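You operate a simulated robot arm through the tools that you are given. There is no shell and no other tool. Be economical: measure what you need, move in short steps, check, and stop when the job is done.

The job below is to be done with a simulated robot arm. You get a single attempt, and the scene is never put back.

Task
Clamp the latch in the nest and grease its slide plate.
Fine: grease from the pot, by the teal brush; stand it back in its cup and put the lid back on. A coat counts when it lies all over at full strength: go over it till it gets no stronger.

Only the result counts: the job must be done as asked and must still hold three seconds after the hand-in. Knocking over, shifting, dropping, spilling or breaking anything else fails it. Lids that push on must go on centred and level and be pressed home; caps that screw on are set level and turned clockwise until they are tight.

Robot
A 6-joint arm with a two-finger parallel gripper, fixed in place. Base frame: the origin is at the foot of the arm, x ahead of it, y to its left, z up; the work surface is at about z = 0.86. Readings come in m, degrees, newtons and seconds.
With the tool pointing down near the work surface it reaches from about 0.26 to 0.68 m from the base axis. Its first joint turns from -66.0 to 66.0 degrees. Payload 2.9 kg.
The tool frame sits at the grasp point between the pads (the TCP): z along the fingers, y along the line on which they close. The tips reach 0.03 m beyond it. The gripper opens to 0.11 m. The fingers are 0.02 m wide and 0.01 m thick; the gripper's body (0.048 by 0.112 m) begins 0.055 m behind the TCP.
Orientation is that of the tool frame in the base frame, as [roll, pitch, yaw] about the fixed x, y, z axes, in that order (R = Rz(yaw) Ry(pitch) Rx(roll)). With the fingers straight down and closing along the base's y, the tool's x points along the base's -x, its y along +y and its z along -z.

Tools
- The arm moves only by the tool arm_command. Its argument "plan" is a list of rows, each an object (a shift or turn left out is 0, a gripper value left out holds the last) with "dp": the shift along the tool's x, y, z in m, a list of three; "angular": the turn, a rotation vector about the tool's x, y, z in degrees, a list of three; "hand": the gripper command, from -1 (fully open) to 1 (shut), values between in proportion. In form: [{"dp": [dx, dy, dz], "angular": [rx, ry, rz], "hand": hand}, ...]. A call has 1 to 12 rows; each row is the pose to reach, as a shift and turn from the pose commanded when the call began, along the tool's axes at that moment. Each row takes 0.2 s and may step no farther than 0.05 m and 8.6 degrees from the row before; otherwise, or with a gripper value out of range, the whole call is refused. A pose out of reach is approached as far as the arm can. The call stops where the force on the tool passes 70 N (or 10 N more than at its start, if that is more) or the arm is blocked; 0.2 s more then pass. Each finger travels about 0.108 m/s and halts on what it meets, pressing with about 38 N; the grip force reading is that of the motor and also rises with nothing between the fingers. The clock runs only during rows and for 0.2 s after the last one: add rows that repeat a pose to give the fingers time. The reply holds the time, the measured pose of the TCP, the force on the tool along the base axes, the opening and the grip force, in the units named above and with some noise, with the torque about the TCP (base axes, N m) and any sound that the robot's microphone picked up.
- Cameras (640 x 400 px; columns grow to the right, rows downward): "scene" is fixed at [0.076, 0.4396, 1.3732]; the picture's right is [-0.73, -0.68, 0.00], its down [-0.45, 0.48, -0.75] and it looks along [0.51, -0.55, -0.66] (base axes); focal length 214 px, centre (320, 200). "wrist" rides on the gripper at [0.072, 0.017, -0.103] in the tool frame; the picture's right is [-0.23, 0.97, 0.00], its down [-0.76, -0.18, -0.62] and it looks along [-0.61, -0.14, 0.78] (tool axes); focal length 222 px, centre (320, 200). There is no depth. A picture from a camera that has moved, and an enlarged one, comes with that camera's place and axes in the base frame and with its lens.
- capture(camera): a new picture of that camera. It takes no simulated time.
- close_up(camera, box): a new picture of the part [left, top, right, bottom] of that camera's present view, enlarged. It takes no simulated time.
- sign_off(): hands the job in; it is judged then, once.

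Work in short steps. Places have to be worked out from the pictures, the camera data and where the tool is seen: move nearer, look again, correct. Check each grasp and each placing, and mend what went wrong. You have 120 turns and 84 pictures in all, those below and enlarged ones among them. Open the gripper and draw the arm clear of the work before you hand the job in, unless the task says otherwise; then end with one line.

The tools are called after ">>>" by a JSON object that holds its "api" and its "payload". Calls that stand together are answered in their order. arm_command: Moves the arm, as the interface text tells. Its arguments: {"type":"object","properties":{"plan":{"type":"array"}},"required":["plan"]} The other tools are called the same way: capture (camera) takes a picture; close_up (camera, box) takes an enlarged picture of a part of a camera's view; sign_off () hands the job in.

At the start:

```text
clock: 0.0
eef_pos: [0.3518, -0.1646, 1.2401]
tool_rot: [-180.0, 0.0, 180.0]
contact_force: [0.3, -0.5, 0.5]
wrist_torque: [0.01, 0.01, -0.03]
gripper_width: 0.1103
grip_force: 0.0
```

scene: 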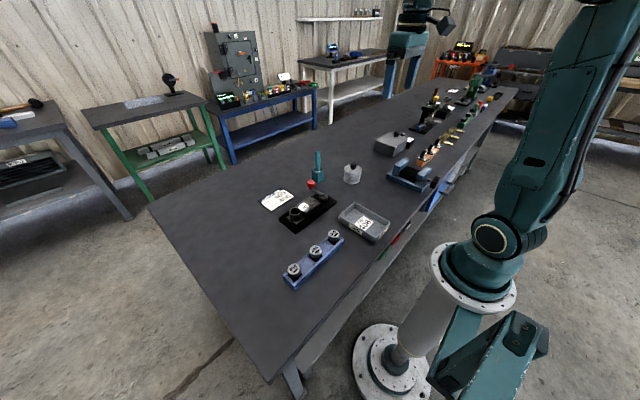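
wrist: 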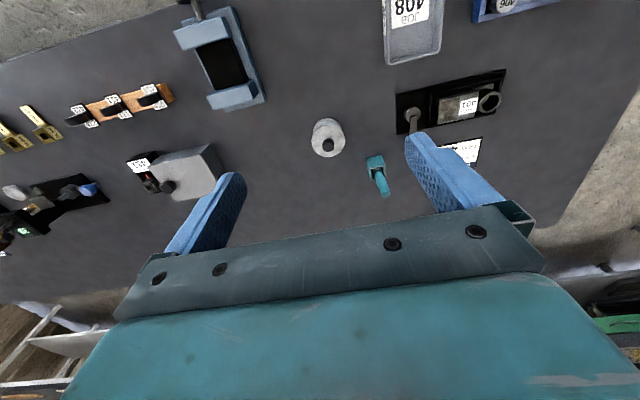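

I'll start with enlarged views of the work area to identify the objects.

>>> {"api": "close_up", "payload": {"camera": "scene", "box": [250, 140, 410, 240]}}

>>> {"api": "close_up", "payload": {"camera": "scene", "box": [370, 90, 530, 190]}}

>>> {"api": "close_up", "payload": {"camera": "wrist", "box": [300, 0, 540, 200]}}

>>> {"api": "close_up", "payload": {"camera": "wrist", "box": [0, 0, 280, 250]}}

```text
4.00 times, centred on (330, 190) of scene
camera zoom: at [0.076, 0.4396, 1.3732], right [-0.73, -0.68, 0.0], down [-0.45, 0.48, -0.75], along [0.51, -0.55, -0.66], focal length 858 px, centre (280, 240)
```

zoom: 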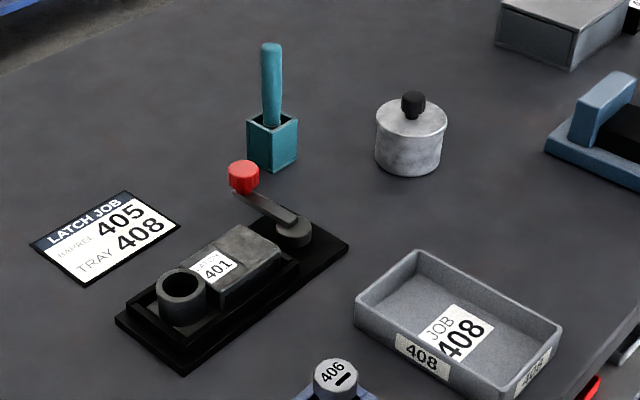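

```text
4.00 times, centred on (450, 140) of scene
camera zoom: at [0.076, 0.4396, 1.3732], right [-0.73, -0.68, 0.0], down [-0.45, 0.48, -0.75], along [0.51, -0.55, -0.66], focal length 858 px, centre (-200, 440)
```

zoom: 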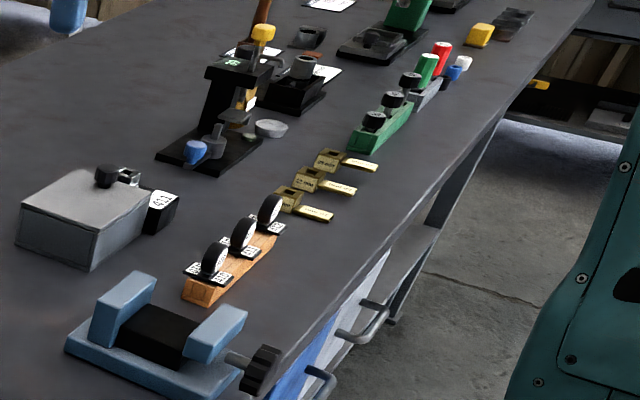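

```text
2.00 times, centred on (420, 100) of wrist
camera zoom: at [0.28, -0.147, 1.3441], right [0.23, 0.97, 0.0], down [0.76, -0.18, 0.62], along [0.61, -0.14, -0.78], focal length 444 px, centre (120, 400)
```

zoom: 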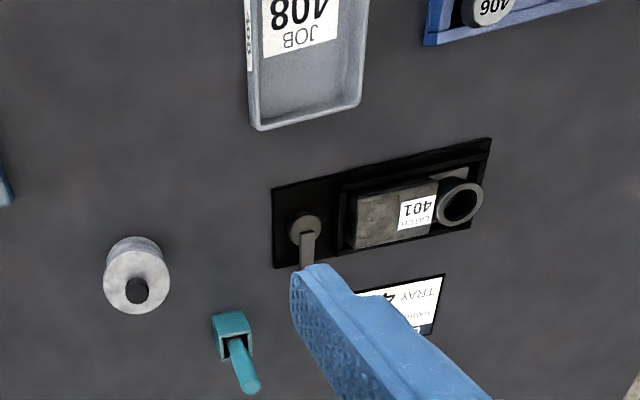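

```text
1.60 times, centred on (140, 125) of wrist
camera zoom: at [0.28, -0.147, 1.3441], right [0.23, 0.97, 0.0], down [0.76, -0.18, 0.62], along [0.61, -0.14, -0.78], focal length 355 px, centre (608, 320)
```

zoom: 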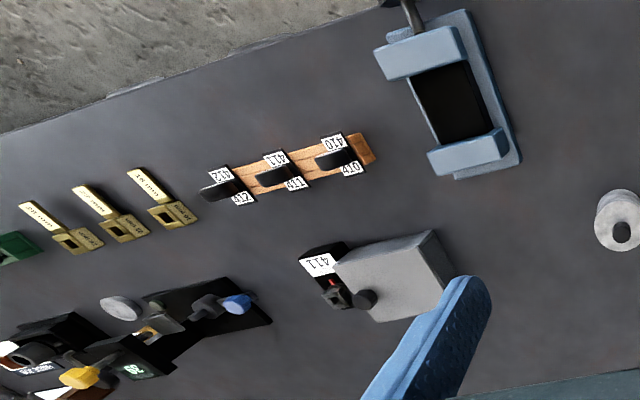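

The latch (401) already sits in the black nest, with a swing clamp (red knob) beside it at about (0.444, 0.023). The teal brush cup is near (0.56, -0.07) and the lidded pot near (0.47, -0.17). I'll move the wrist camera over the nest to look closer.

>>> {"api": "arm_command", "payload": {"plan": [{"dp": [0.0114, 0.0407, 0.02]}, {"dp": [0.0228, 0.0814, 0.04]}, {"dp": [0.0342, 0.1221, 0.06]}, {"dp": [0.0456, 0.1628, 0.08]}, {"dp": [0.057, 0.2035, 0.1]}, {"dp": [0.0684, 0.2442, 0.12]}, {"dp": [0.08, 0.285, 0.14]}, {"dp": [0.08, 0.285, 0.14]}]}}

>>> {"api": "capture", "payload": {"camera": "wrist"}}

>>> {"api": "close_up", "payload": {"camera": "wrist", "box": [200, 80, 440, 230]}}

```text
clock: 1.8
eef_pos: [0.2689, 0.1185, 1.1035]
tool_rot: [-180.0, 0.0, -179.9]
contact_force: [0.0, -1.1, -0.1]
wrist_torque: [0.0, 0.02, 0.02]
gripper_width: 0.1103
grip_force: 0.1
```

```text
77 pictures are left
camera wrist: at [0.198, 0.136, 1.2055], right [0.23, 0.97, 0.0], down [0.76, -0.18, 0.62], along [0.61, -0.14, -0.78], focal length 222 px, centre (320, 200)
```

wrist: 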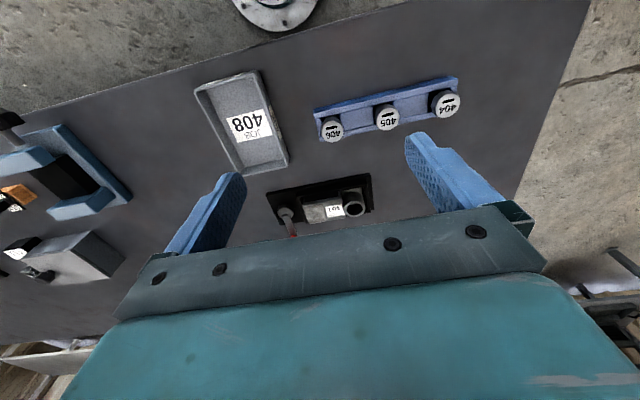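

```text
2.67 times, centred on (320, 155) of wrist
camera zoom: at [0.198, 0.136, 1.2055], right [0.23, 0.97, 0.0], down [0.76, -0.18, 0.62], along [0.61, -0.14, -0.78], focal length 592 px, centre (320, 320)
```

zoom: 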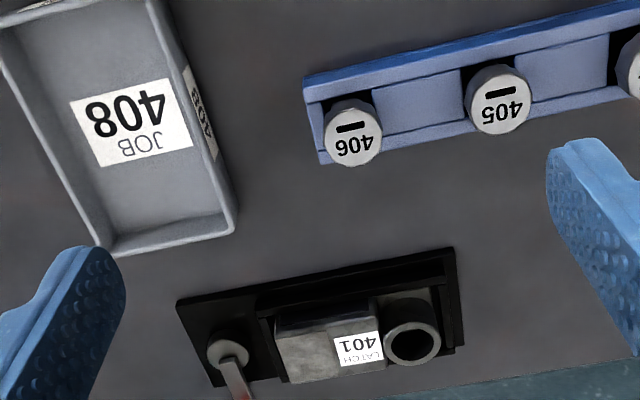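

The nest is confirmed around x≈0.46, y≈0.0–0.16. I'll bring the camera nearer, nearly overhead and still well clear, to see the clamp and slide plate.

>>> {"api": "arm_command", "payload": {"plan": [{"dp": [-0.035, -0.009, 0.019]}, {"dp": [-0.07, -0.018, 0.038]}, {"dp": [-0.105, -0.027, 0.057]}, {"dp": [-0.14, -0.036, 0.076]}, {"dp": [-0.173, -0.0455, 0.0965]}, {"dp": [-0.173, -0.0455, 0.0965]}]}}

>>> {"api": "close_up", "payload": {"camera": "wrist", "box": [160, 40, 480, 240]}}

>>> {"api": "close_up", "payload": {"camera": "scene", "box": [275, 175, 345, 235]}}

```text
clock: 3.2
eef_pos: [0.4425, 0.0739, 1.0069]
tool_rot: [-179.9, 0.0, 179.9]
contact_force: [0.1, -0.7, -0.2]
wrist_torque: [0.02, 0.02, 0.04]
gripper_width: 0.1098
grip_force: 0.1
```

```text
2.00 times, centred on (320, 140) of wrist
camera zoom: at [0.3712, 0.0914, 1.1097], right [0.23, 0.97, 0.0], down [0.76, -0.18, 0.62], along [0.61, -0.14, -0.78], focal length 444 px, centre (320, 320)
```

zoom: 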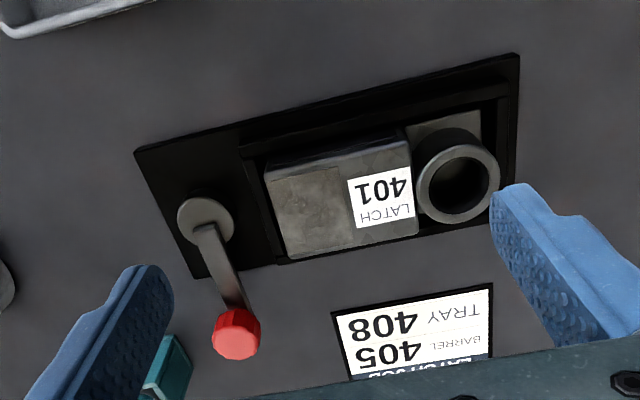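

```text
6.67 times, centred on (310, 205) of scene
camera zoom: at [0.076, 0.4396, 1.3732], right [-0.73, -0.68, 0.0], down [-0.45, 0.48, -0.75], along [0.51, -0.55, -0.66], focal length 1430 px, centre (387, 167)
```

zoom: 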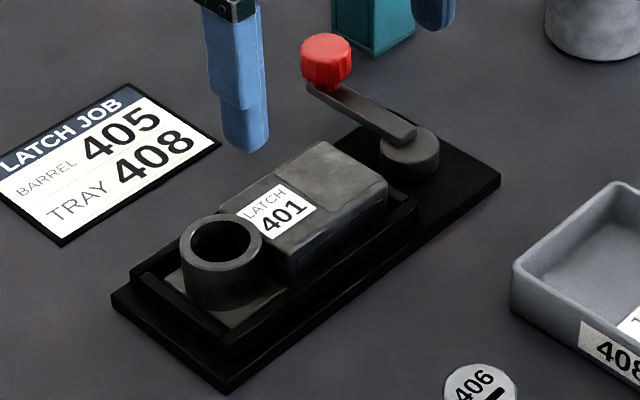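

The slide plate seems to be the bare grey patch on top of the latch at the clamp end. I'll zoom further to tell the patch's extent and how the clamp works.

>>> {"api": "close_up", "payload": {"camera": "wrist", "box": [230, 90, 330, 220]}}

>>> {"api": "close_up", "payload": {"camera": "scene", "box": [295, 177, 330, 210]}}

```text
3.08 times, centred on (280, 155) of wrist
camera zoom: at [0.3712, 0.0914, 1.1097], right [0.23, 0.97, 0.0], down [0.76, -0.18, 0.62], along [0.61, -0.14, -0.78], focal length 684 px, centre (443, 338)
```

zoom: 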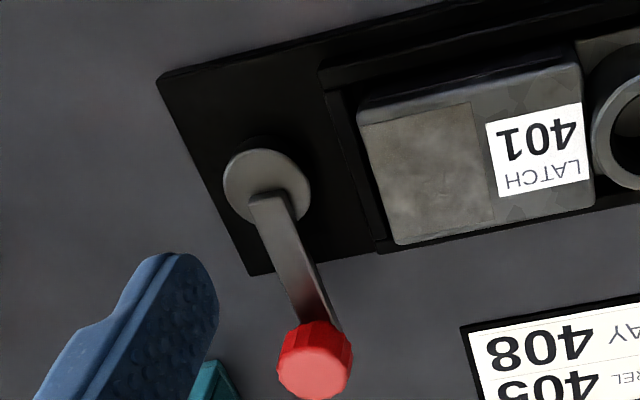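

```text
12.12 times, centred on (312, 194) of scene
camera zoom: at [0.076, 0.4396, 1.3732], right [-0.73, -0.68, 0.0], down [-0.45, 0.48, -0.75], along [0.51, -0.55, -0.66], focal length 2600 px, centre (411, 279)
```

zoom: 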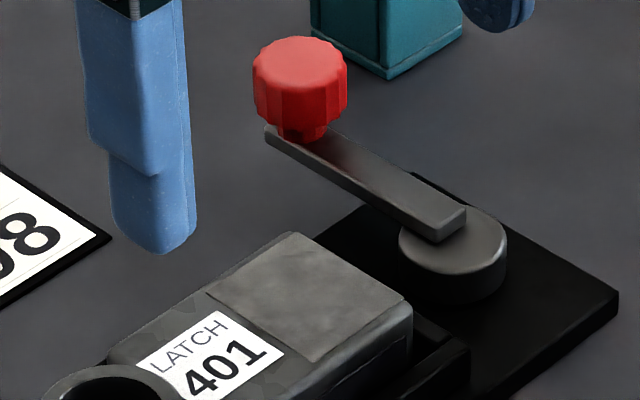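

The slide plate is the mottled square on the latch's near end. The clamp is a swing lever on a disc, and the knob is near (0.513, 0.014, 0.92). I'll hover over the knob to locate it better before gripping.

>>> {"api": "arm_command", "payload": {"plan": [{"dp": [-0.035, -0.03, 0]}, {"dp": [-0.0705, -0.06, 0]}, {"dp": [-0.0705, -0.06, 0]}]}}

>>> {"api": "capture", "payload": {"camera": "wrist"}}

>>> {"api": "close_up", "payload": {"camera": "wrist", "box": [240, 60, 400, 200]}}

```text
clock: 4.0
eef_pos: [0.5139, 0.0124, 1.0071]
tool_rot: [180.0, 0.1, -180.0]
contact_force: [-0.4, 0.2, 0.1]
wrist_torque: [-0.01, 0.01, 0.01]
gripper_width: 0.1102
grip_force: 0.3
```

```text
71 pictures are left
camera wrist: at [0.4417, 0.0299, 1.1091], right [0.23, 0.97, 0.0], down [0.76, -0.18, 0.62], along [0.61, -0.14, -0.78], focal length 222 px, centre (320, 200)
```

wrist: 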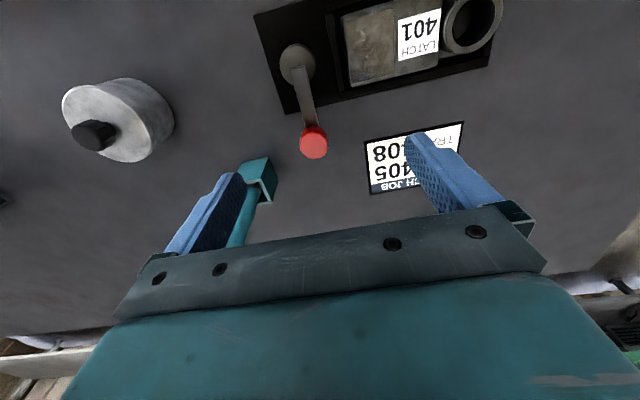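

```text
2.86 times, centred on (320, 130) of wrist
camera zoom: at [0.4417, 0.0299, 1.1091], right [0.23, 0.97, 0.0], down [0.76, -0.18, 0.62], along [0.61, -0.14, -0.78], focal length 635 px, centre (320, 400)
```

zoom: 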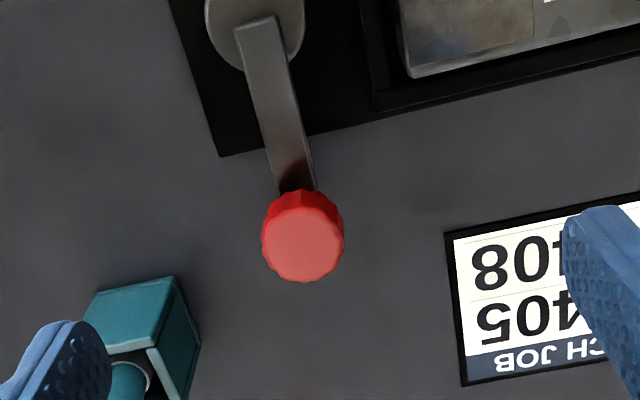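

Triangulating: knob top ≈ (0.526, 0.006, 0.915), pivot ≈ (0.463, 0.006), so the lever is about 0.062 m along +x. I'll narrow the gripper to stay clear of the brush, line up, and descend partway.

>>> {"api": "arm_command", "payload": {"plan": [{"dp": [-0.0115, -0.006, 0], "hand": 0.0}, {"dp": [-0.0115, -0.006, 0], "hand": 0.0}, {"dp": [-0.0115, -0.006, 0.035], "hand": 0.0}, {"dp": [-0.0115, -0.006, 0.055], "hand": 0.0}, {"dp": [-0.0115, -0.006, 0.055], "hand": 0.0}]}}

>>> {"api": "capture", "payload": {"camera": "wrist"}}

>>> {"api": "close_up", "payload": {"camera": "scene", "box": [280, 150, 350, 210]}}

```text
clock: 5.2
eef_pos: [0.5251, 0.0079, 0.9485]
tool_rot: [-179.9, 0.0, -180.0]
contact_force: [0.0, -0.2, 0.1]
wrist_torque: [-0.05, -0.01, 0.0]
gripper_width: 0.055
grip_force: 0.1
```

```text
69 pictures are left
camera wrist: at [0.4536, 0.026, 1.0526], right [0.23, 0.97, 0.0], down [0.76, -0.18, 0.62], along [0.61, -0.14, -0.78], focal length 222 px, centre (320, 200)
```

wrist: 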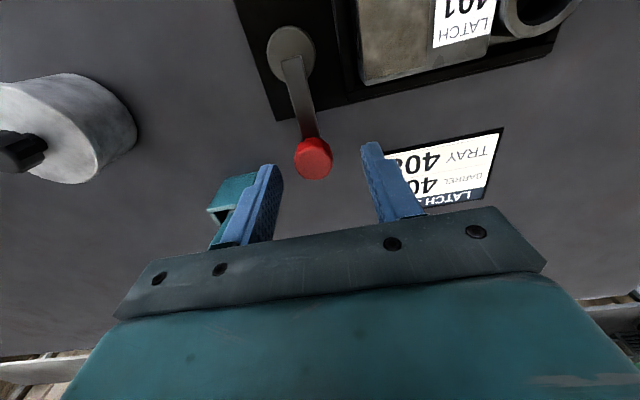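

```text
6.67 times, centred on (315, 180) of scene
camera zoom: at [0.076, 0.4396, 1.3732], right [-0.73, -0.68, 0.0], down [-0.45, 0.48, -0.75], along [0.51, -0.55, -0.66], focal length 1430 px, centre (353, 333)
```

zoom: 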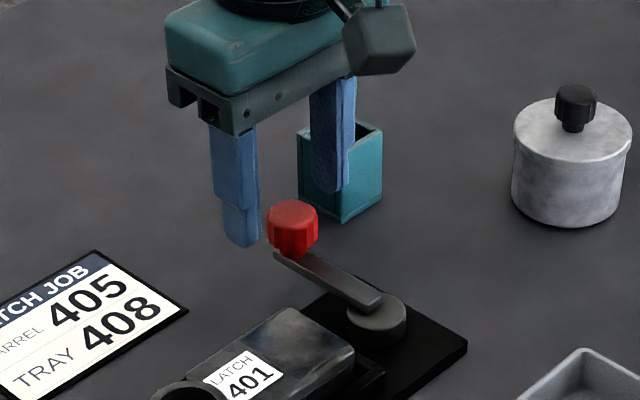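

Still aligned: knob ≈ (0.527, 0.005). I'll lower the tips around it and close.

>>> {"api": "arm_command", "payload": {"plan": [{"dp": [-0.002, -0.002, 0.022], "hand": 0.0}, {"dp": [-0.002, -0.002, 0.022], "hand": 0.5}, {"dp": [-0.002, -0.002, 0.022], "hand": 0.8}, {"dp": [-0.002, -0.002, 0.022], "hand": 0.8}]}}

>>> {"api": "close_up", "payload": {"camera": "scene", "box": [280, 150, 350, 210]}}

```text
clock: 6.2
eef_pos: [0.5279, 0.0042, 0.926]
tool_rot: [-179.7, 0.0, 179.4]
contact_force: [0.6, -33.2, -1.4]
wrist_torque: [-0.32, 0.19, 0.12]
gripper_width: 0.0275
grip_force: 44.8
```

```text
6.67 times, centred on (315, 180) of scene
camera zoom: at [0.076, 0.4388, 1.3735], right [-0.73, -0.68, 0.0], down [-0.45, 0.48, -0.75], along [0.51, -0.55, -0.66], focal length 1430 px, centre (353, 333)
```

zoom: 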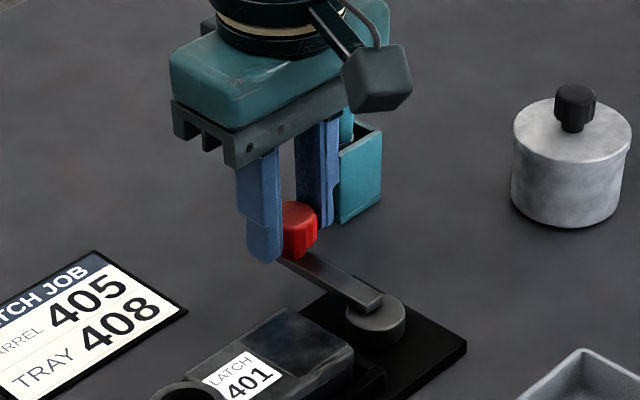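

The knob is gripped (0.0275), with a 33 N side load showing I'm slightly off to +y. I'll relax that by shifting −y a little and watch.

>>> {"api": "arm_command", "payload": {"plan": [{"dp": [0, -0.003, 0]}, {"dp": [0, -0.003, 0]}]}}

```text
clock: 6.8
eef_pos: [0.5274, 0.0026, 0.9268]
tool_rot: [-179.9, -0.1, 179.9]
contact_force: [-1.2, -18.0, 1.2]
wrist_torque: [-0.41, 0.44, -0.32]
gripper_width: 0.0272
grip_force: 44.9
```

>>> {"api": "arm_command", "payload": {"plan": [{"dp": [0, -0.004, 0]}, {"dp": [0, -0.008, 0]}, {"dp": [0, -0.008, 0]}]}}

```text
clock: 7.6
eef_pos: [0.5286, -0.0027, 0.928]
tool_rot: [179.9, 0.2, -180.0]
contact_force: [2.6, 6.5, -0.4]
wrist_torque: [0.14, -0.12, -0.35]
gripper_width: 0.0276
grip_force: 44.7
```

>>> {"api": "arm_command", "payload": {"plan": [{"dp": [0, -0.005, 0]}, {"dp": [0.001, -0.01, 0]}, {"dp": [0.001, -0.01, 0]}]}}

>>> {"api": "close_up", "payload": {"camera": "scene", "box": [280, 150, 350, 210]}}

```text
clock: 8.4
eef_pos: [0.5268, -0.013, 0.928]
tool_rot: [180.0, 0.0, -180.0]
contact_force: [1.7, 8.2, -2.3]
wrist_torque: [0.14, 0.12, -0.53]
gripper_width: 0.027
grip_force: 45.4
```

```text
6.67 times, centred on (315, 180) of scene
camera zoom: at [0.0761, 0.4399, 1.3732], right [-0.73, -0.68, 0.0], down [-0.45, 0.48, -0.75], along [0.51, -0.55, -0.66], focal length 1430 px, centre (353, 333)
```

zoom: 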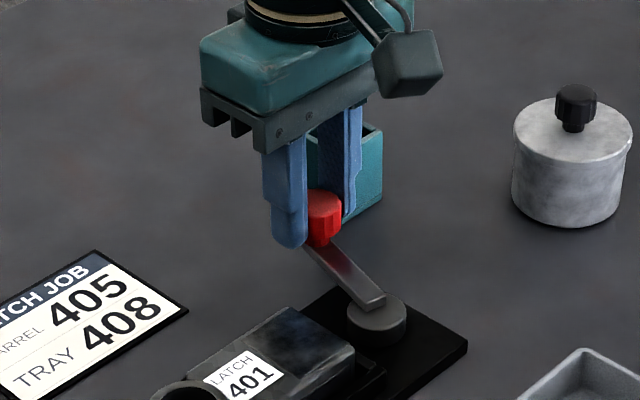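

The lever swings freely toward −y (clockwise), so it was resting on its open stop. I'll continue along the arc, turning the tool with it.

>>> {"api": "arm_command", "payload": {"plan": [{"dp": [0.0032, -0.0085, 0], "angular": [0, 0, 8]}, {"dp": [0.0075, -0.0166, 0], "angular": [0, 0, 16]}, {"dp": [0.0128, -0.024, 0], "angular": [0, 0, 24]}, {"dp": [0.0192, -0.0306, 0], "angular": [0, 0, 32]}, {"dp": [0.0192, -0.0306, 0], "angular": [0, 0, 32]}]}}

```text
clock: 9.6
eef_pos: [0.5082, -0.0449, 0.9277]
tool_rot: [-179.9, -0.1, 147.9]
contact_force: [1.5, 11.4, -11.6]
wrist_torque: [0.0, -0.36, -0.58]
gripper_width: 0.0269
grip_force: 45.1
```

Force is low and the lever follows. Repeating the same arc segment.

>>> {"api": "arm_command", "payload": {"plan": [{"dp": [0.0032, -0.0085, 0], "angular": [0, 0, 8]}, {"dp": [0.0075, -0.0166, 0], "angular": [0, 0, 16]}, {"dp": [0.0128, -0.024, 0], "angular": [0, 0, 24]}, {"dp": [0.0192, -0.0306, 0], "angular": [0, 0, 32]}, {"dp": [0.0192, -0.0306, 0], "angular": [0, 0, 32]}]}}

>>> {"api": "close_up", "payload": {"camera": "scene", "box": [280, 150, 350, 210]}}

```text
clock: 10.8
eef_pos: [0.4768, -0.0605, 0.9279]
tool_rot: [179.8, 0.0, 116.0]
contact_force: [16.8, 7.6, -30.5]
wrist_torque: [0.06, -0.27, -0.17]
gripper_width: 0.027
grip_force: 45.4
```

```text
6.67 times, centred on (315, 180) of scene
camera zoom: at [0.0768, 0.4398, 1.3731], right [-0.73, -0.68, 0.0], down [-0.45, 0.48, -0.75], along [0.51, -0.55, -0.66], focal length 1430 px, centre (353, 333)
```

zoom: 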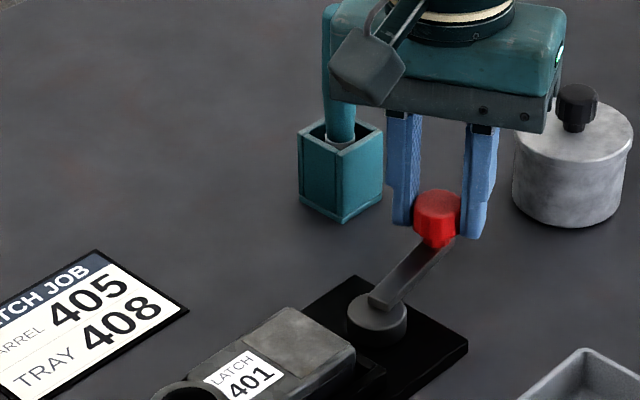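

The downward pull (30 N) suggests the lever descends as it turns, or that I hold it slightly high. I'll ease down about 3 mm while continuing a shorter arc.

>>> {"api": "arm_command", "payload": {"plan": [{"dp": [0, 0, 0.003], "angular": [0, 0, 0]}, {"dp": [0.0032, -0.0085, 0.003], "angular": [0, 0, 8]}, {"dp": [0.0075, -0.0166, 0.004], "angular": [0, 0, 16]}, {"dp": [0.0075, -0.0166, 0.004], "angular": [0, 0, 16]}]}}

```text
clock: 11.5
eef_pos: [0.4743, -0.0573, 0.9281]
tool_rot: [177.7, 0.4, 105.5]
contact_force: [16.2, 3.0, -12.9]
wrist_torque: [-0.09, 0.39, 0.1]
gripper_width: 0.0283
grip_force: 44.7
stopped in row 3: the force on the tool passed its limit (the readings are from after the stop); the commanded pose is now the measured one
```

The force limit tripped at about −80°. I'll look to see whether the clamp is at its end stop.

>>> {"api": "close_up", "payload": {"camera": "scene", "box": [290, 165, 350, 215]}}

>>> {"api": "capture", "payload": {"camera": "wrist"}}

```text
8.00 times, centred on (320, 190) of scene
camera zoom: at [0.0766, 0.4397, 1.3732], right [-0.73, -0.68, 0.0], down [-0.45, 0.48, -0.75], along [0.51, -0.55, -0.66], focal length 1716 px, centre (320, 280)
```

zoom: 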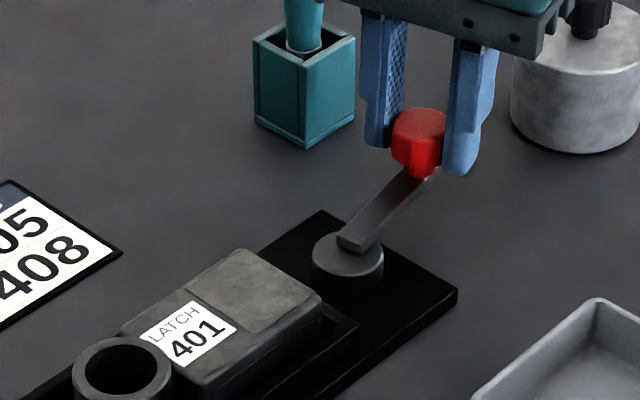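

```text
63 pictures are left
camera wrist: at [0.4687, 0.0165, 1.0312], right [1.0, 0.04, 0.04], down [0.01, -0.78, 0.62], along [0.06, -0.62, -0.78], focal length 222 px, centre (320, 200)
```

wrist: 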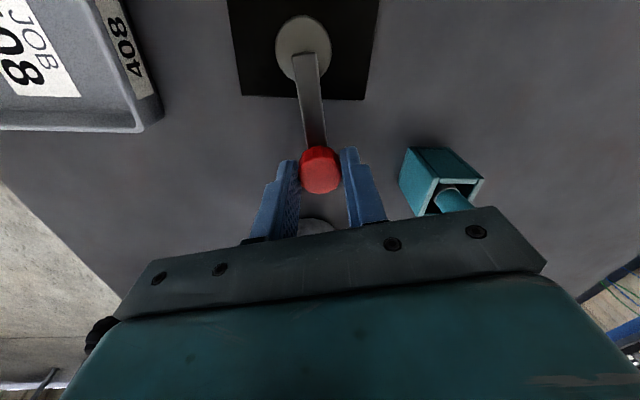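

The lever is at about −78°, with the knob slightly off the pad centre because my arc radius was a bit large. I'll push on tangentially in small steps and read the force.

>>> {"api": "arm_command", "payload": {"plan": [{"dp": [0, -0.002, 0]}, {"dp": [0, -0.004, 0], "angular": [0, 0, 3]}, {"dp": [0, -0.004, 0], "angular": [0, 0, 3]}]}}

```text
clock: 12.3
eef_pos: [0.4747, -0.0576, 0.929]
tool_rot: [177.0, 0.4, 102.8]
contact_force: [40.5, 22.2, -20.6]
wrist_torque: [-0.55, -0.12, 0.24]
gripper_width: 0.0283
grip_force: 45.3
```

40 N gives no further motion, so it is either the end stop or something is jammed. I'll release, rise, and look from above.

>>> {"api": "arm_command", "payload": {"plan": [{"dp": [0, 0, 0], "hand": 0.1}, {"dp": [0, 0, 0], "hand": 0.1}, {"dp": [0, 0, -0.03], "hand": 0.1}, {"dp": [0, 0, -0.07], "hand": 0.1}, {"dp": [0, 0, -0.07], "hand": 0.1}]}}

>>> {"api": "capture", "payload": {"camera": "wrist"}}

>>> {"api": "close_up", "payload": {"camera": "scene", "box": [290, 165, 350, 215]}}

```text
clock: 13.5
eef_pos: [0.4662, -0.0613, 0.9994]
tool_rot: [177.9, 0.3, 102.5]
contact_force: [0.0, -0.5, -0.4]
wrist_torque: [0.0, -0.01, 0.0]
gripper_width: 0.0494
grip_force: 0.1
```

```text
62 pictures are left
camera wrist: at [0.4645, 0.014, 1.103], right [1.0, -0.01, 0.04], down [-0.03, -0.78, 0.62], along [0.02, -0.62, -0.78], focal length 222 px, centre (320, 200)
```

wrist: 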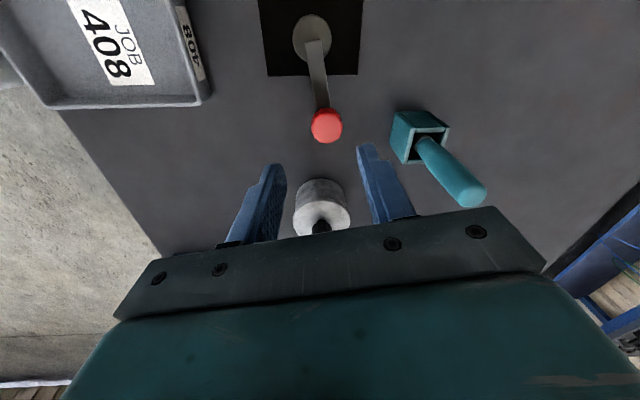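

```text
8.00 times, centred on (320, 190) of scene
camera zoom: at [0.076, 0.4396, 1.3732], right [-0.73, -0.68, 0.0], down [-0.45, 0.48, -0.75], along [0.51, -0.55, -0.66], focal length 1716 px, centre (320, 280)
```

zoom: 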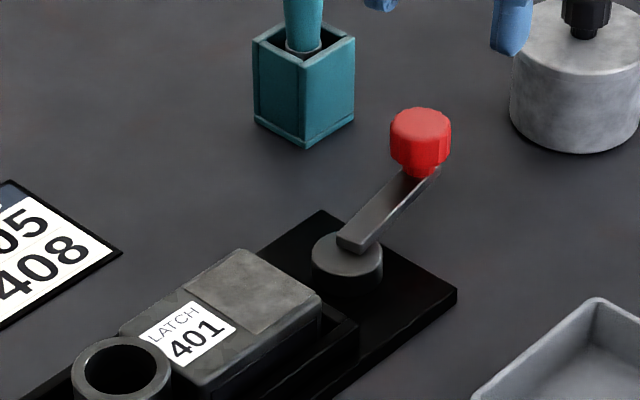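

The lever rests at about −78°, and the plate edges suggest −90° would be fully closed. I'll level the tool, re-grip the knob centred, and push harder along the tangent.

>>> {"api": "arm_command", "payload": {"plan": [{"dp": [0.0027, 0.0101, 0.02], "angular": [2.1, 0, 0]}, {"dp": [0.0027, 0.0101, 0.05], "angular": [2.1, 0, 0]}, {"dp": [0.0027, 0.0101, 0.073], "angular": [2.1, 0, 0]}, {"dp": [0.0027, 0.0101, 0.073], "angular": [2.1, 0, 0]}, {"dp": [0.0027, 0.0101, 0.073], "angular": [2.1, 0, 0], "hand": 0.8}, {"dp": [0.0027, 0.0101, 0.073], "angular": [2.1, 0, 0], "hand": 0.8}]}}

```text
clock: 14.9
eef_pos: [0.4776, -0.0529, 0.9243]
tool_rot: [-180.0, 0.2, 102.5]
contact_force: [1.7, -0.8, -4.5]
wrist_torque: [-0.15, -0.11, -0.09]
gripper_width: 0.0273
grip_force: 45.0
```

>>> {"api": "arm_command", "payload": {"plan": [{"dp": [0.0001, -0.0021, 0], "angular": [0, 0, 2]}, {"dp": [0.00015, -0.0042, 0], "angular": [0, 0, 4]}, {"dp": [0.0003, -0.0062, 0], "angular": [0, 0, 6]}, {"dp": [0.0003, -0.0062, 0], "angular": [0, 0, 6]}]}}

```text
clock: 15.9
eef_pos: [0.4756, -0.0546, 0.9244]
tool_rot: [179.7, 0.2, 96.8]
contact_force: [30.6, 10.6, -25.5]
wrist_torque: [0.52, 0.02, 0.23]
gripper_width: 0.0275
grip_force: 45.1
```

>>> {"api": "arm_command", "payload": {"plan": [{"dp": [0.0002, -0.002, 0.001], "angular": [0, 0, 2]}, {"dp": [0.0003, -0.004, 0.002], "angular": [0, 0, 4]}, {"dp": [0.0003, -0.004, 0.002], "angular": [0, 0, 4]}]}}

>>> {"api": "capture", "payload": {"camera": "wrist"}}

```text
clock: 16.7
eef_pos: [0.475, -0.0542, 0.9264]
tool_rot: [178.9, 0.3, 92.7]
contact_force: [42.9, 19.9, -7.9]
wrist_torque: [-0.02, 0.0, 0.22]
gripper_width: 0.0278
grip_force: 44.6
```

```text
60 pictures are left
camera wrist: at [0.4872, 0.0203, 1.0284], right [0.98, -0.18, 0.02], down [-0.16, -0.77, 0.62], along [-0.1, -0.62, -0.78], focal length 222 px, centre (320, 200)
```

wrist: 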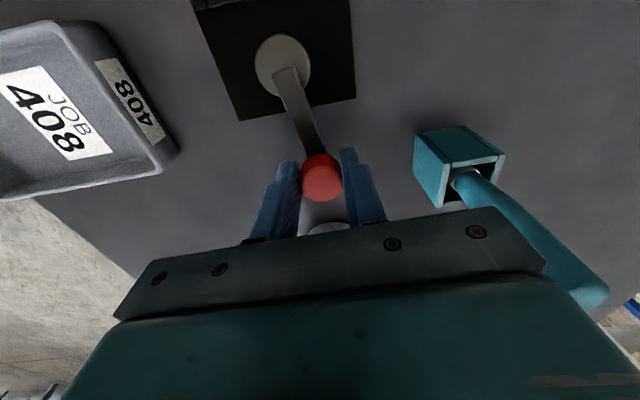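

The lever won't move under about 47 N at −79°. It started hard against its 0° stop, so this is its other end stop and the clamp is closed. I'll release and rise.

>>> {"api": "arm_command", "payload": {"plan": [{"dp": [0, 0, 0], "hand": 0.1}, {"dp": [0, 0, 0], "hand": 0.1}, {"dp": [0, 0, -0.04], "hand": 0.1}, {"dp": [0, 0, -0.08], "hand": 0.1}, {"dp": [0, 0, -0.12], "hand": 0.1}, {"dp": [0, 0, -0.12], "angular": [0, 0, -8], "hand": 0.1}, {"dp": [0, 0, -0.12], "angular": [0, 0, -16], "hand": 0.1}, {"dp": [0, 0, -0.12], "angular": [0, 0, -24], "hand": 0.1}, {"dp": [0, 0, -0.12], "angular": [0, 0, -32], "hand": 0.1}, {"dp": [0, 0, -0.12], "angular": [0, 0, -40], "hand": 0.1}, {"dp": [0, 0, -0.12], "angular": [0, 0, -48], "hand": 0.1}, {"dp": [0, 0, -0.12], "angular": [0, 0, -56], "hand": 0.1}]}}

>>> {"api": "close_up", "payload": {"camera": "scene", "box": [290, 165, 350, 215]}}

```text
clock: 19.3
eef_pos: [0.4672, -0.0539, 1.044]
tool_rot: [-179.8, 0.3, 148.6]
contact_force: [0.2, -0.3, -0.4]
wrist_torque: [0.01, 0.03, 0.01]
gripper_width: 0.0495
grip_force: 0.1
```

```text
8.00 times, centred on (320, 190) of scene
camera zoom: at [0.076, 0.4396, 1.3732], right [-0.73, -0.68, 0.0], down [-0.45, 0.48, -0.75], along [0.51, -0.55, -0.66], focal length 1716 px, centre (320, 280)
```

zoom: 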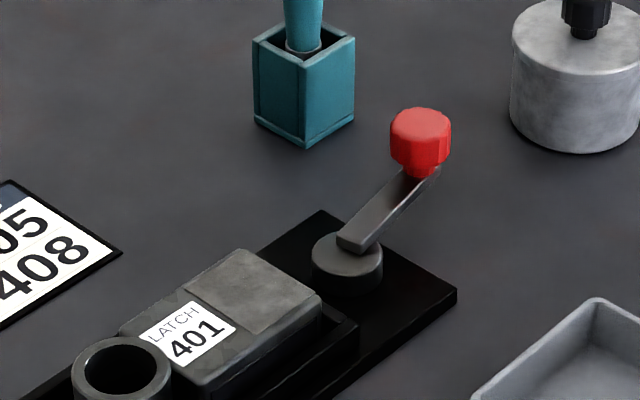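

The lever sits exactly where it did after the first release, so that is a hard stop. Next I'll move above the pot, (0.471, −0.170), with yaw squared up.

>>> {"api": "arm_command", "payload": {"plan": [{"dp": [-0.0159, -0.0243, 0], "angular": [0, 0, -7.85]}, {"dp": [-0.0318, -0.0485, 0], "angular": [0, 0, -15.7]}, {"dp": [-0.0478, -0.0728, 0.0], "angular": [0, 0, -23.55]}, {"dp": [-0.0637, -0.097, 0.02], "angular": [0, 0, -31.4]}, {"dp": [-0.0637, -0.097, 0.02], "angular": [0, 0, -31.4]}]}}

>>> {"api": "capture", "payload": {"camera": "wrist"}}

>>> {"api": "close_up", "payload": {"camera": "scene", "box": [300, 130, 380, 200]}}

```text
clock: 20.5
eef_pos: [0.472, -0.1697, 1.0243]
tool_rot: [-179.8, 0.1, 179.8]
contact_force: [0.1, -0.2, 0.4]
wrist_torque: [0.03, -0.03, 0.01]
gripper_width: 0.0495
grip_force: 0.1
```

```text
58 pictures are left
camera wrist: at [0.4007, -0.1517, 1.1265], right [0.23, 0.97, 0.0], down [0.76, -0.18, 0.63], along [0.61, -0.15, -0.78], focal length 222 px, centre (320, 200)
```

wrist: 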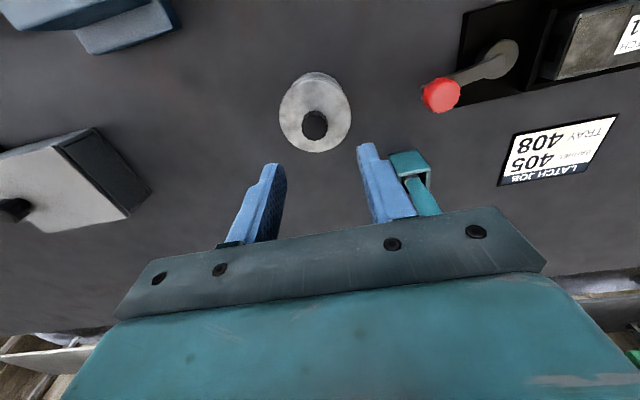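

```text
5.71 times, centred on (340, 165) of scene
camera zoom: at [0.076, 0.4396, 1.3732], right [-0.73, -0.68, 0.0], down [-0.45, 0.48, -0.75], along [0.51, -0.55, -0.66], focal length 1226 px, centre (206, 400)
```

zoom: 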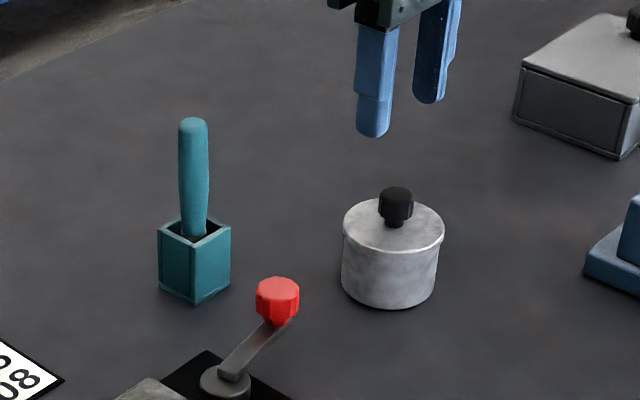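

The lid knob is at about (0.468, −0.1735) with its top at z≈0.930. I'll descend around it and close.

>>> {"api": "arm_command", "payload": {"plan": [{"dp": [0.0045, -0.004, 0.03]}, {"dp": [0.0045, -0.004, 0.06]}, {"dp": [0.0045, -0.004, 0.082]}, {"dp": [0.0045, -0.004, 0.082]}, {"dp": [0.0045, -0.004, 0.082], "hand": 0.8}, {"dp": [0.0045, -0.004, 0.082], "hand": 0.8}]}}

>>> {"api": "capture", "payload": {"camera": "wrist"}}

>>> {"api": "close_up", "payload": {"camera": "scene", "box": [320, 145, 380, 195]}}

```text
clock: 21.9
eef_pos: [0.4689, -0.1765, 0.9428]
tool_rot: [-179.7, 0.2, 179.7]
contact_force: [1.1, 0.4, 0.3]
wrist_torque: [-0.01, 0.02, 0.01]
gripper_width: 0.0224
grip_force: 37.4
heard: snap
```

```text
56 pictures are left
camera wrist: at [0.398, -0.1576, 1.0454], right [0.23, 0.97, 0.0], down [0.76, -0.18, 0.62], along [0.61, -0.15, -0.78], focal length 222 px, centre (320, 200)
```

wrist: 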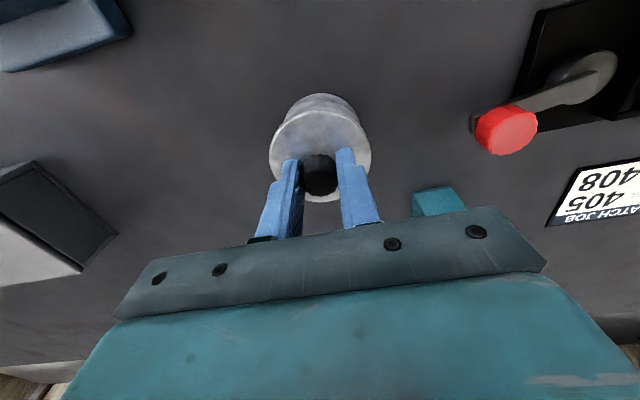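

```text
8.00 times, centred on (350, 170) of scene
camera zoom: at [0.076, 0.4396, 1.3732], right [-0.73, -0.68, 0.0], down [-0.45, 0.48, -0.75], along [0.51, -0.55, -0.66], focal length 1716 px, centre (80, 440)
```

zoom: 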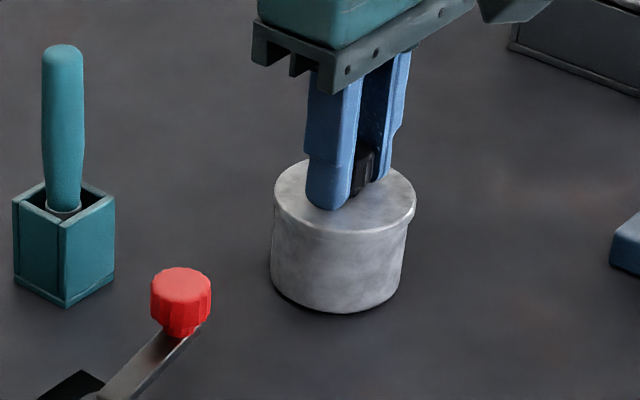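

The knob is gripped (0.0224) and a snap was heard, so the lid probably came free. I'll lift slowly a few centimetres and check that the pot stays put.

>>> {"api": "arm_command", "payload": {"plan": [{"dp": [0, 0, -0.004]}, {"dp": [0, 0, -0.008]}, {"dp": [0, 0, -0.014]}, {"dp": [0, 0, -0.014]}]}}

>>> {"api": "close_up", "payload": {"camera": "scene", "box": [320, 145, 380, 195]}}

```text
clock: 22.9
eef_pos: [0.4664, -0.1774, 0.9559]
tool_rot: [-179.8, 0.1, 179.7]
contact_force: [-0.3, 0.9, -0.1]
wrist_torque: [-0.04, 0.02, 0.02]
gripper_width: 0.0229
grip_force: 21.3
```

```text
8.00 times, centred on (350, 170) of scene
camera zoom: at [0.076, 0.4396, 1.3732], right [-0.73, -0.68, 0.0], down [-0.45, 0.48, -0.75], along [0.51, -0.55, -0.66], focal length 1716 px, centre (80, 440)
```

zoom: 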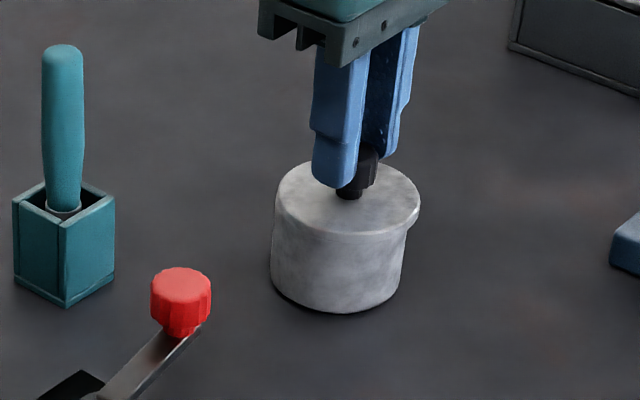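

The fingers slid up the knob, leaving the lid loose and slightly shifted while the pot stays put. I'll open, go deeper (TCP z≈0.937) and re-grip with a full close.

>>> {"api": "arm_command", "payload": {"plan": [{"dp": [0, 0, 0], "hand": 0.3}, {"dp": [-0.001, 0, 0.018], "hand": 0.3}, {"dp": [-0.001, 0, 0.018], "hand": 0.3}, {"dp": [-0.001, 0, 0.018], "hand": 1}, {"dp": [-0.001, 0, 0.018], "hand": 1}, {"dp": [-0.001, 0, 0.018], "hand": 1}]}}

>>> {"api": "close_up", "payload": {"camera": "scene", "box": [320, 145, 380, 195]}}

```text
clock: 24.3
eef_pos: [0.4725, -0.1761, 0.9428]
tool_rot: [-179.6, 0.6, -180.0]
contact_force: [6.6, 9.7, 37.7]
wrist_torque: [0.48, -0.13, -0.05]
gripper_width: 0.0227
grip_force: 38.1
heard: snap
```

```text
8.00 times, centred on (350, 170) of scene
camera zoom: at [0.0755, 0.4401, 1.3731], right [-0.73, -0.68, 0.0], down [-0.45, 0.48, -0.75], along [0.51, -0.55, -0.66], focal length 1716 px, centre (80, 440)
```

zoom: 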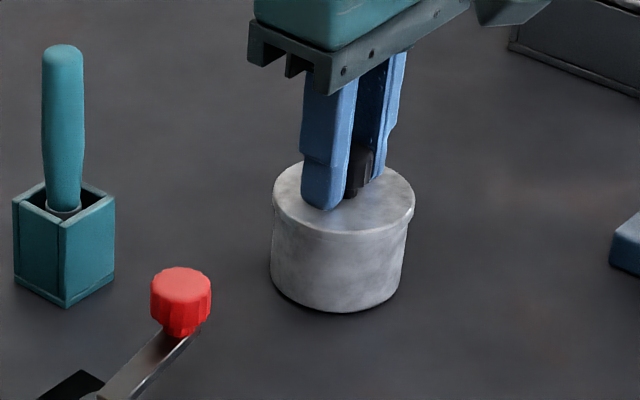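

The tips touch the lid top at z≈0.913 (38 N up), so it can't go deeper, and this push probably snapped the lid back on. Grip is now full; I'll lift slowly again and read the forces.

>>> {"api": "arm_command", "payload": {"plan": [{"dp": [0, 0, -0.005]}, {"dp": [0, 0, -0.007]}, {"dp": [0, 0, -0.009]}, {"dp": [0, 0, -0.011]}, {"dp": [0, 0, -0.011]}]}}

>>> {"api": "close_up", "payload": {"camera": "scene", "box": [320, 145, 380, 195]}}

```text
clock: 25.5
eef_pos: [0.469, -0.1757, 0.9498]
tool_rot: [-179.6, 0.0, 179.8]
contact_force: [-0.3, 0.1, -1.1]
wrist_torque: [0.0, 0.0, 0.02]
gripper_width: 0.0225
grip_force: 37.7
heard: snap
```

```text
8.00 times, centred on (350, 170) of scene
camera zoom: at [0.076, 0.4396, 1.3732], right [-0.73, -0.68, 0.0], down [-0.45, 0.48, -0.75], along [0.51, -0.55, -0.66], focal length 1716 px, centre (80, 440)
```

zoom: 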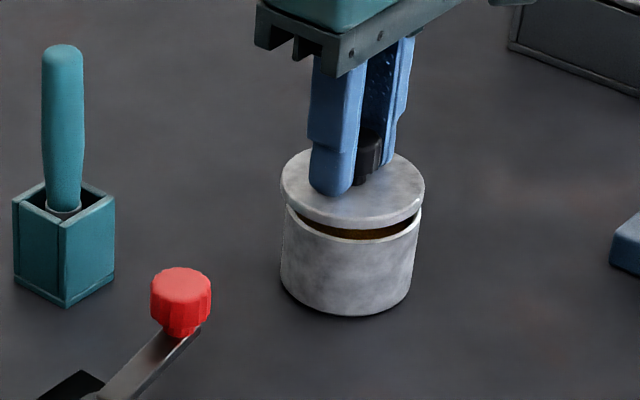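

The lid is off and held, and the pot is still upright (shifted a few mm by the release). I'll lift higher and look.

>>> {"api": "arm_command", "payload": {"plan": [{"dp": [0, 0, -0.02]}, {"dp": [0, 0, -0.05]}, {"dp": [0, 0, -0.08]}, {"dp": [0, 0, -0.08]}]}}

>>> {"api": "capture", "payload": {"camera": "wrist"}}

>>> {"api": "close_up", "payload": {"camera": "scene", "box": [310, 130, 390, 200]}}

```text
clock: 26.5
eef_pos: [0.466, -0.1775, 1.0295]
tool_rot: [-179.7, 0.1, 179.8]
contact_force: [-0.3, 0.1, -0.4]
wrist_torque: [-0.01, 0.01, 0.0]
gripper_width: 0.0224
grip_force: 37.7
```

```text
51 pictures are left
camera wrist: at [0.3952, -0.159, 1.1328], right [0.23, 0.97, 0.0], down [0.76, -0.18, 0.62], along [0.61, -0.15, -0.78], focal length 222 px, centre (320, 200)
```

wrist: 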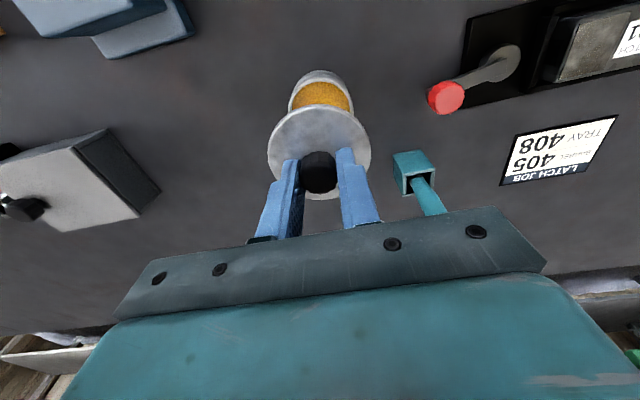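

```text
5.71 times, centred on (350, 165) of scene
camera zoom: at [0.076, 0.4396, 1.3732], right [-0.73, -0.68, 0.0], down [-0.45, 0.48, -0.75], along [0.51, -0.55, -0.66], focal length 1226 px, centre (149, 400)
```

zoom: 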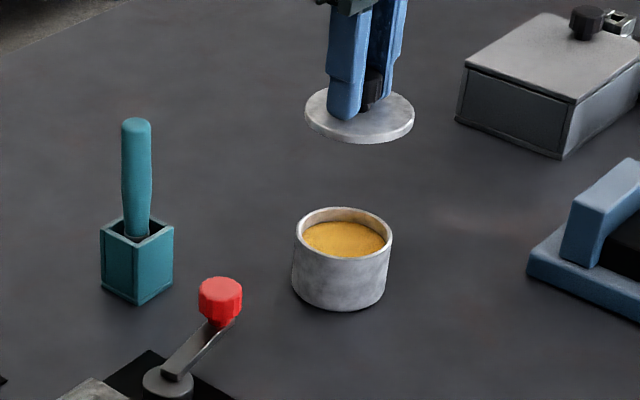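

The pot is open with grease visible, and the lid hangs level. I'll set the lid on clear table at about (0.58, −0.19).

>>> {"api": "arm_command", "payload": {"plan": [{"dp": [-0.04, -0.004, 0]}, {"dp": [-0.08, -0.008, 0]}, {"dp": [-0.114, -0.0125, 0]}, {"dp": [-0.114, -0.0125, 0.04]}, {"dp": [-0.114, -0.0125, 0.08]}, {"dp": [-0.114, -0.0125, 0.11]}, {"dp": [-0.114, -0.0125, 0.114]}, {"dp": [-0.114, -0.0125, 0.117]}, {"dp": [-0.114, -0.0125, 0.117]}]}}

>>> {"api": "close_up", "payload": {"camera": "scene", "box": [290, 110, 370, 180]}}

```text
clock: 28.5
eef_pos: [0.5817, -0.1886, 0.9118]
tool_rot: [-179.7, 0.1, 179.9]
contact_force: [0.0, -0.3, -1.0]
wrist_torque: [0.0, 0.02, 0.01]
gripper_width: 0.0225
grip_force: 38.2
```

```text
5.71 times, centred on (330, 145) of scene
camera zoom: at [0.076, 0.4396, 1.3732], right [-0.73, -0.68, 0.0], down [-0.45, 0.48, -0.75], along [0.51, -0.55, -0.66], focal length 1226 px, centre (263, 514)
```

zoom: 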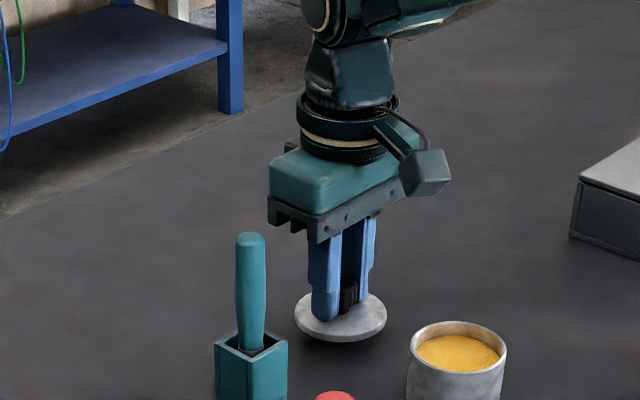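

Still a small gap under the lid. I'll lower in 2 mm steps until contact shows.

>>> {"api": "arm_command", "payload": {"plan": [{"dp": [0, 0, 0.002]}, {"dp": [0, 0, 0.004]}, {"dp": [0, 0, 0.006]}, {"dp": [0, 0, 0.006]}]}}

```text
clock: 29.5
eef_pos: [0.5823, -0.189, 0.9073]
tool_rot: [-179.8, 0.1, 179.8]
contact_force: [0.5, 0.5, -0.9]
wrist_torque: [-0.01, 0.02, 0.0]
gripper_width: 0.0225
grip_force: 37.8
```

>>> {"api": "arm_command", "payload": {"plan": [{"dp": [0, 0, 0.002]}, {"dp": [0, 0, 0.004]}, {"dp": [0, 0, 0.006]}, {"dp": [0, 0, 0.006]}]}}

```text
clock: 30.5
eef_pos: [0.5812, -0.1895, 0.9005]
tool_rot: [-179.7, 0.1, 179.8]
contact_force: [-0.3, 0.4, -0.2]
wrist_torque: [0.01, -0.01, -0.01]
gripper_width: 0.0225
grip_force: 38.2
```

>>> {"api": "arm_command", "payload": {"plan": [{"dp": [0, 0, 0.001]}, {"dp": [0, 0, 0.002]}, {"dp": [0, 0, 0.002]}]}}

>>> {"api": "close_up", "payload": {"camera": "scene", "box": [300, 125, 350, 165]}}

```text
clock: 31.3
eef_pos: [0.5828, -0.189, 0.8974]
tool_rot: [-179.6, 0.2, 179.8]
contact_force: [0.4, 0.3, 0.1]
wrist_torque: [0.02, 0.0, 0.01]
gripper_width: 0.0223
grip_force: 37.9
```

```text
10.00 times, centred on (325, 145) of scene
camera zoom: at [0.076, 0.4396, 1.3732], right [-0.73, -0.68, 0.0], down [-0.45, 0.48, -0.75], along [0.51, -0.55, -0.66], focal length 2145 px, centre (270, 750)
```

zoom: 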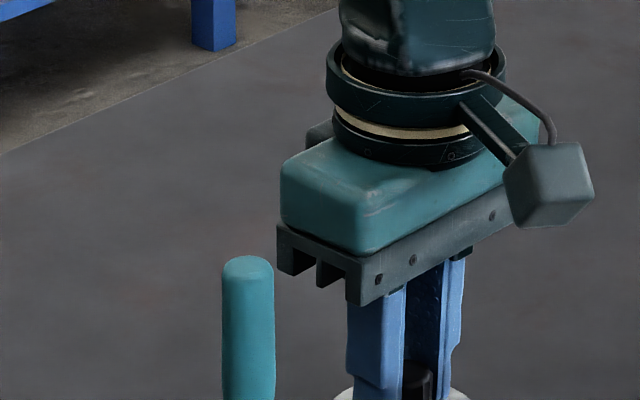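

>>> {"api": "arm_command", "payload": {"plan": [{"dp": [0, 0, 0.001]}, {"dp": [0, 0, 0.002]}, {"dp": [0, 0, 0.002]}]}}

>>> {"api": "close_up", "payload": {"camera": "scene", "box": [305, 150, 355, 190]}}

```text
clock: 32.1
eef_pos: [0.5828, -0.1901, 0.8962]
tool_rot: [-179.6, 0.1, 179.8]
contact_force: [0.1, 0.1, -0.5]
wrist_torque: [-0.01, 0.01, -0.05]
gripper_width: 0.0226
grip_force: 38.0
```

```text
10.00 times, centred on (330, 170) of scene
camera zoom: at [0.076, 0.4396, 1.3732], right [-0.73, -0.68, 0.0], down [-0.45, 0.48, -0.75], along [0.51, -0.55, -0.66], focal length 2145 px, centre (220, 500)
```

zoom: 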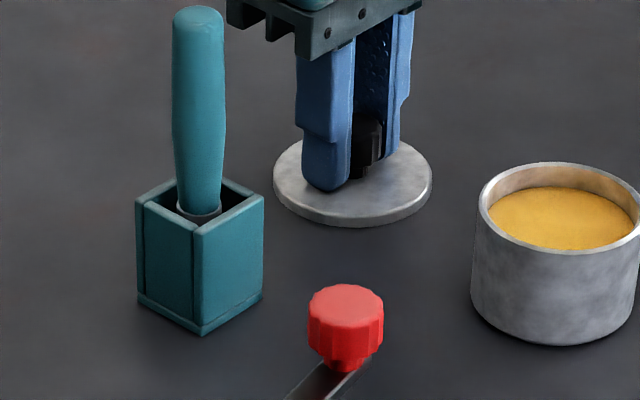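

>>> {"api": "arm_command", "payload": {"plan": [{"dp": [0, 0, 0.001]}, {"dp": [0, 0, 0.002]}, {"dp": [0, 0, 0.003]}, {"dp": [0, 0, 0.003]}]}}

```text
clock: 33.1
eef_pos: [0.5829, -0.1898, 0.8957]
tool_rot: [-179.6, 0.3, 179.8]
contact_force: [0.1, 4.8, 19.8]
wrist_torque: [0.26, 0.19, -0.01]
gripper_width: 0.0225
grip_force: 37.9
```

Contact (20 N) at TCP z≈0.896, so the lid is on the table. I'll relax, open, rise, and look at the brush.

>>> {"api": "arm_command", "payload": {"plan": [{"dp": [0, 0, -0.002]}, {"dp": [0, 0, -0.002], "hand": 0.1}, {"dp": [0, 0, -0.002], "hand": 0.1}, {"dp": [0, 0, -0.05], "hand": 0.1}, {"dp": [0, 0, -0.1], "hand": 0.1}, {"dp": [0, 0, -0.14], "hand": 0.1}, {"dp": [0.04, 0, -0.16], "hand": 0.1}, {"dp": [0.04, 0.04, -0.16], "hand": 0.1}, {"dp": [0.04, 0.08, -0.16], "hand": 0.1}, {"dp": [0.04, 0.115, -0.16], "hand": 0.1}, {"dp": [0.04, 0.115, -0.16], "hand": 0.1}]}}

>>> {"api": "capture", "payload": {"camera": "wrist"}}

>>> {"api": "close_up", "payload": {"camera": "scene", "box": [280, 130, 380, 210]}}

```text
clock: 35.5
eef_pos: [0.5447, -0.0712, 1.0539]
tool_rot: [-179.7, 0.1, 179.8]
contact_force: [-0.2, -0.3, 0.1]
wrist_torque: [-0.02, -0.02, 0.01]
gripper_width: 0.0493
grip_force: 0.0
```

```text
46 pictures are left
camera wrist: at [0.4741, -0.0527, 1.1567], right [0.23, 0.97, 0.0], down [0.76, -0.18, 0.63], along [0.61, -0.15, -0.78], focal length 222 px, centre (320, 200)
```

wrist: 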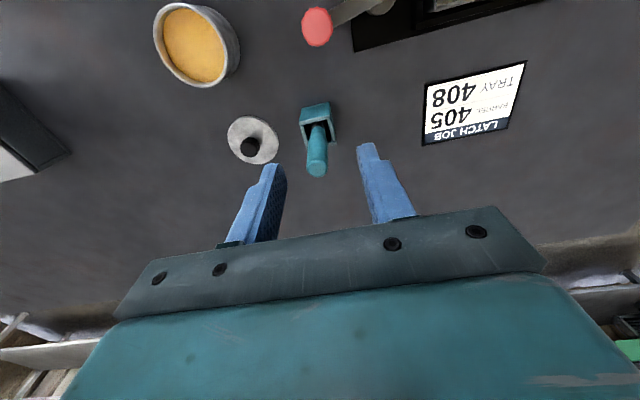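

```text
5.00 times, centred on (330, 170) of scene
camera zoom: at [0.0759, 0.4397, 1.3732], right [-0.73, -0.68, 0.0], down [-0.45, 0.48, -0.75], along [0.51, -0.55, -0.66], focal length 1072 px, centre (270, 350)
```

zoom: 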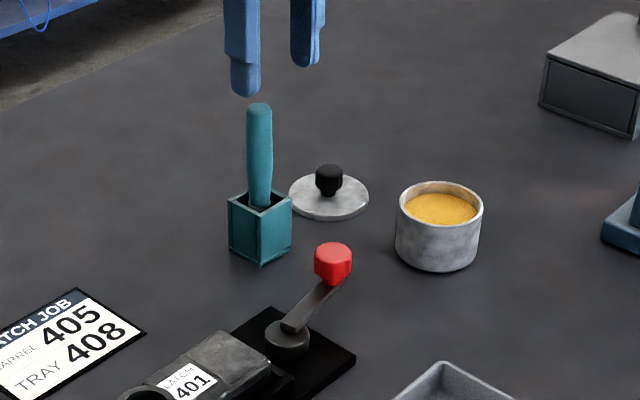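

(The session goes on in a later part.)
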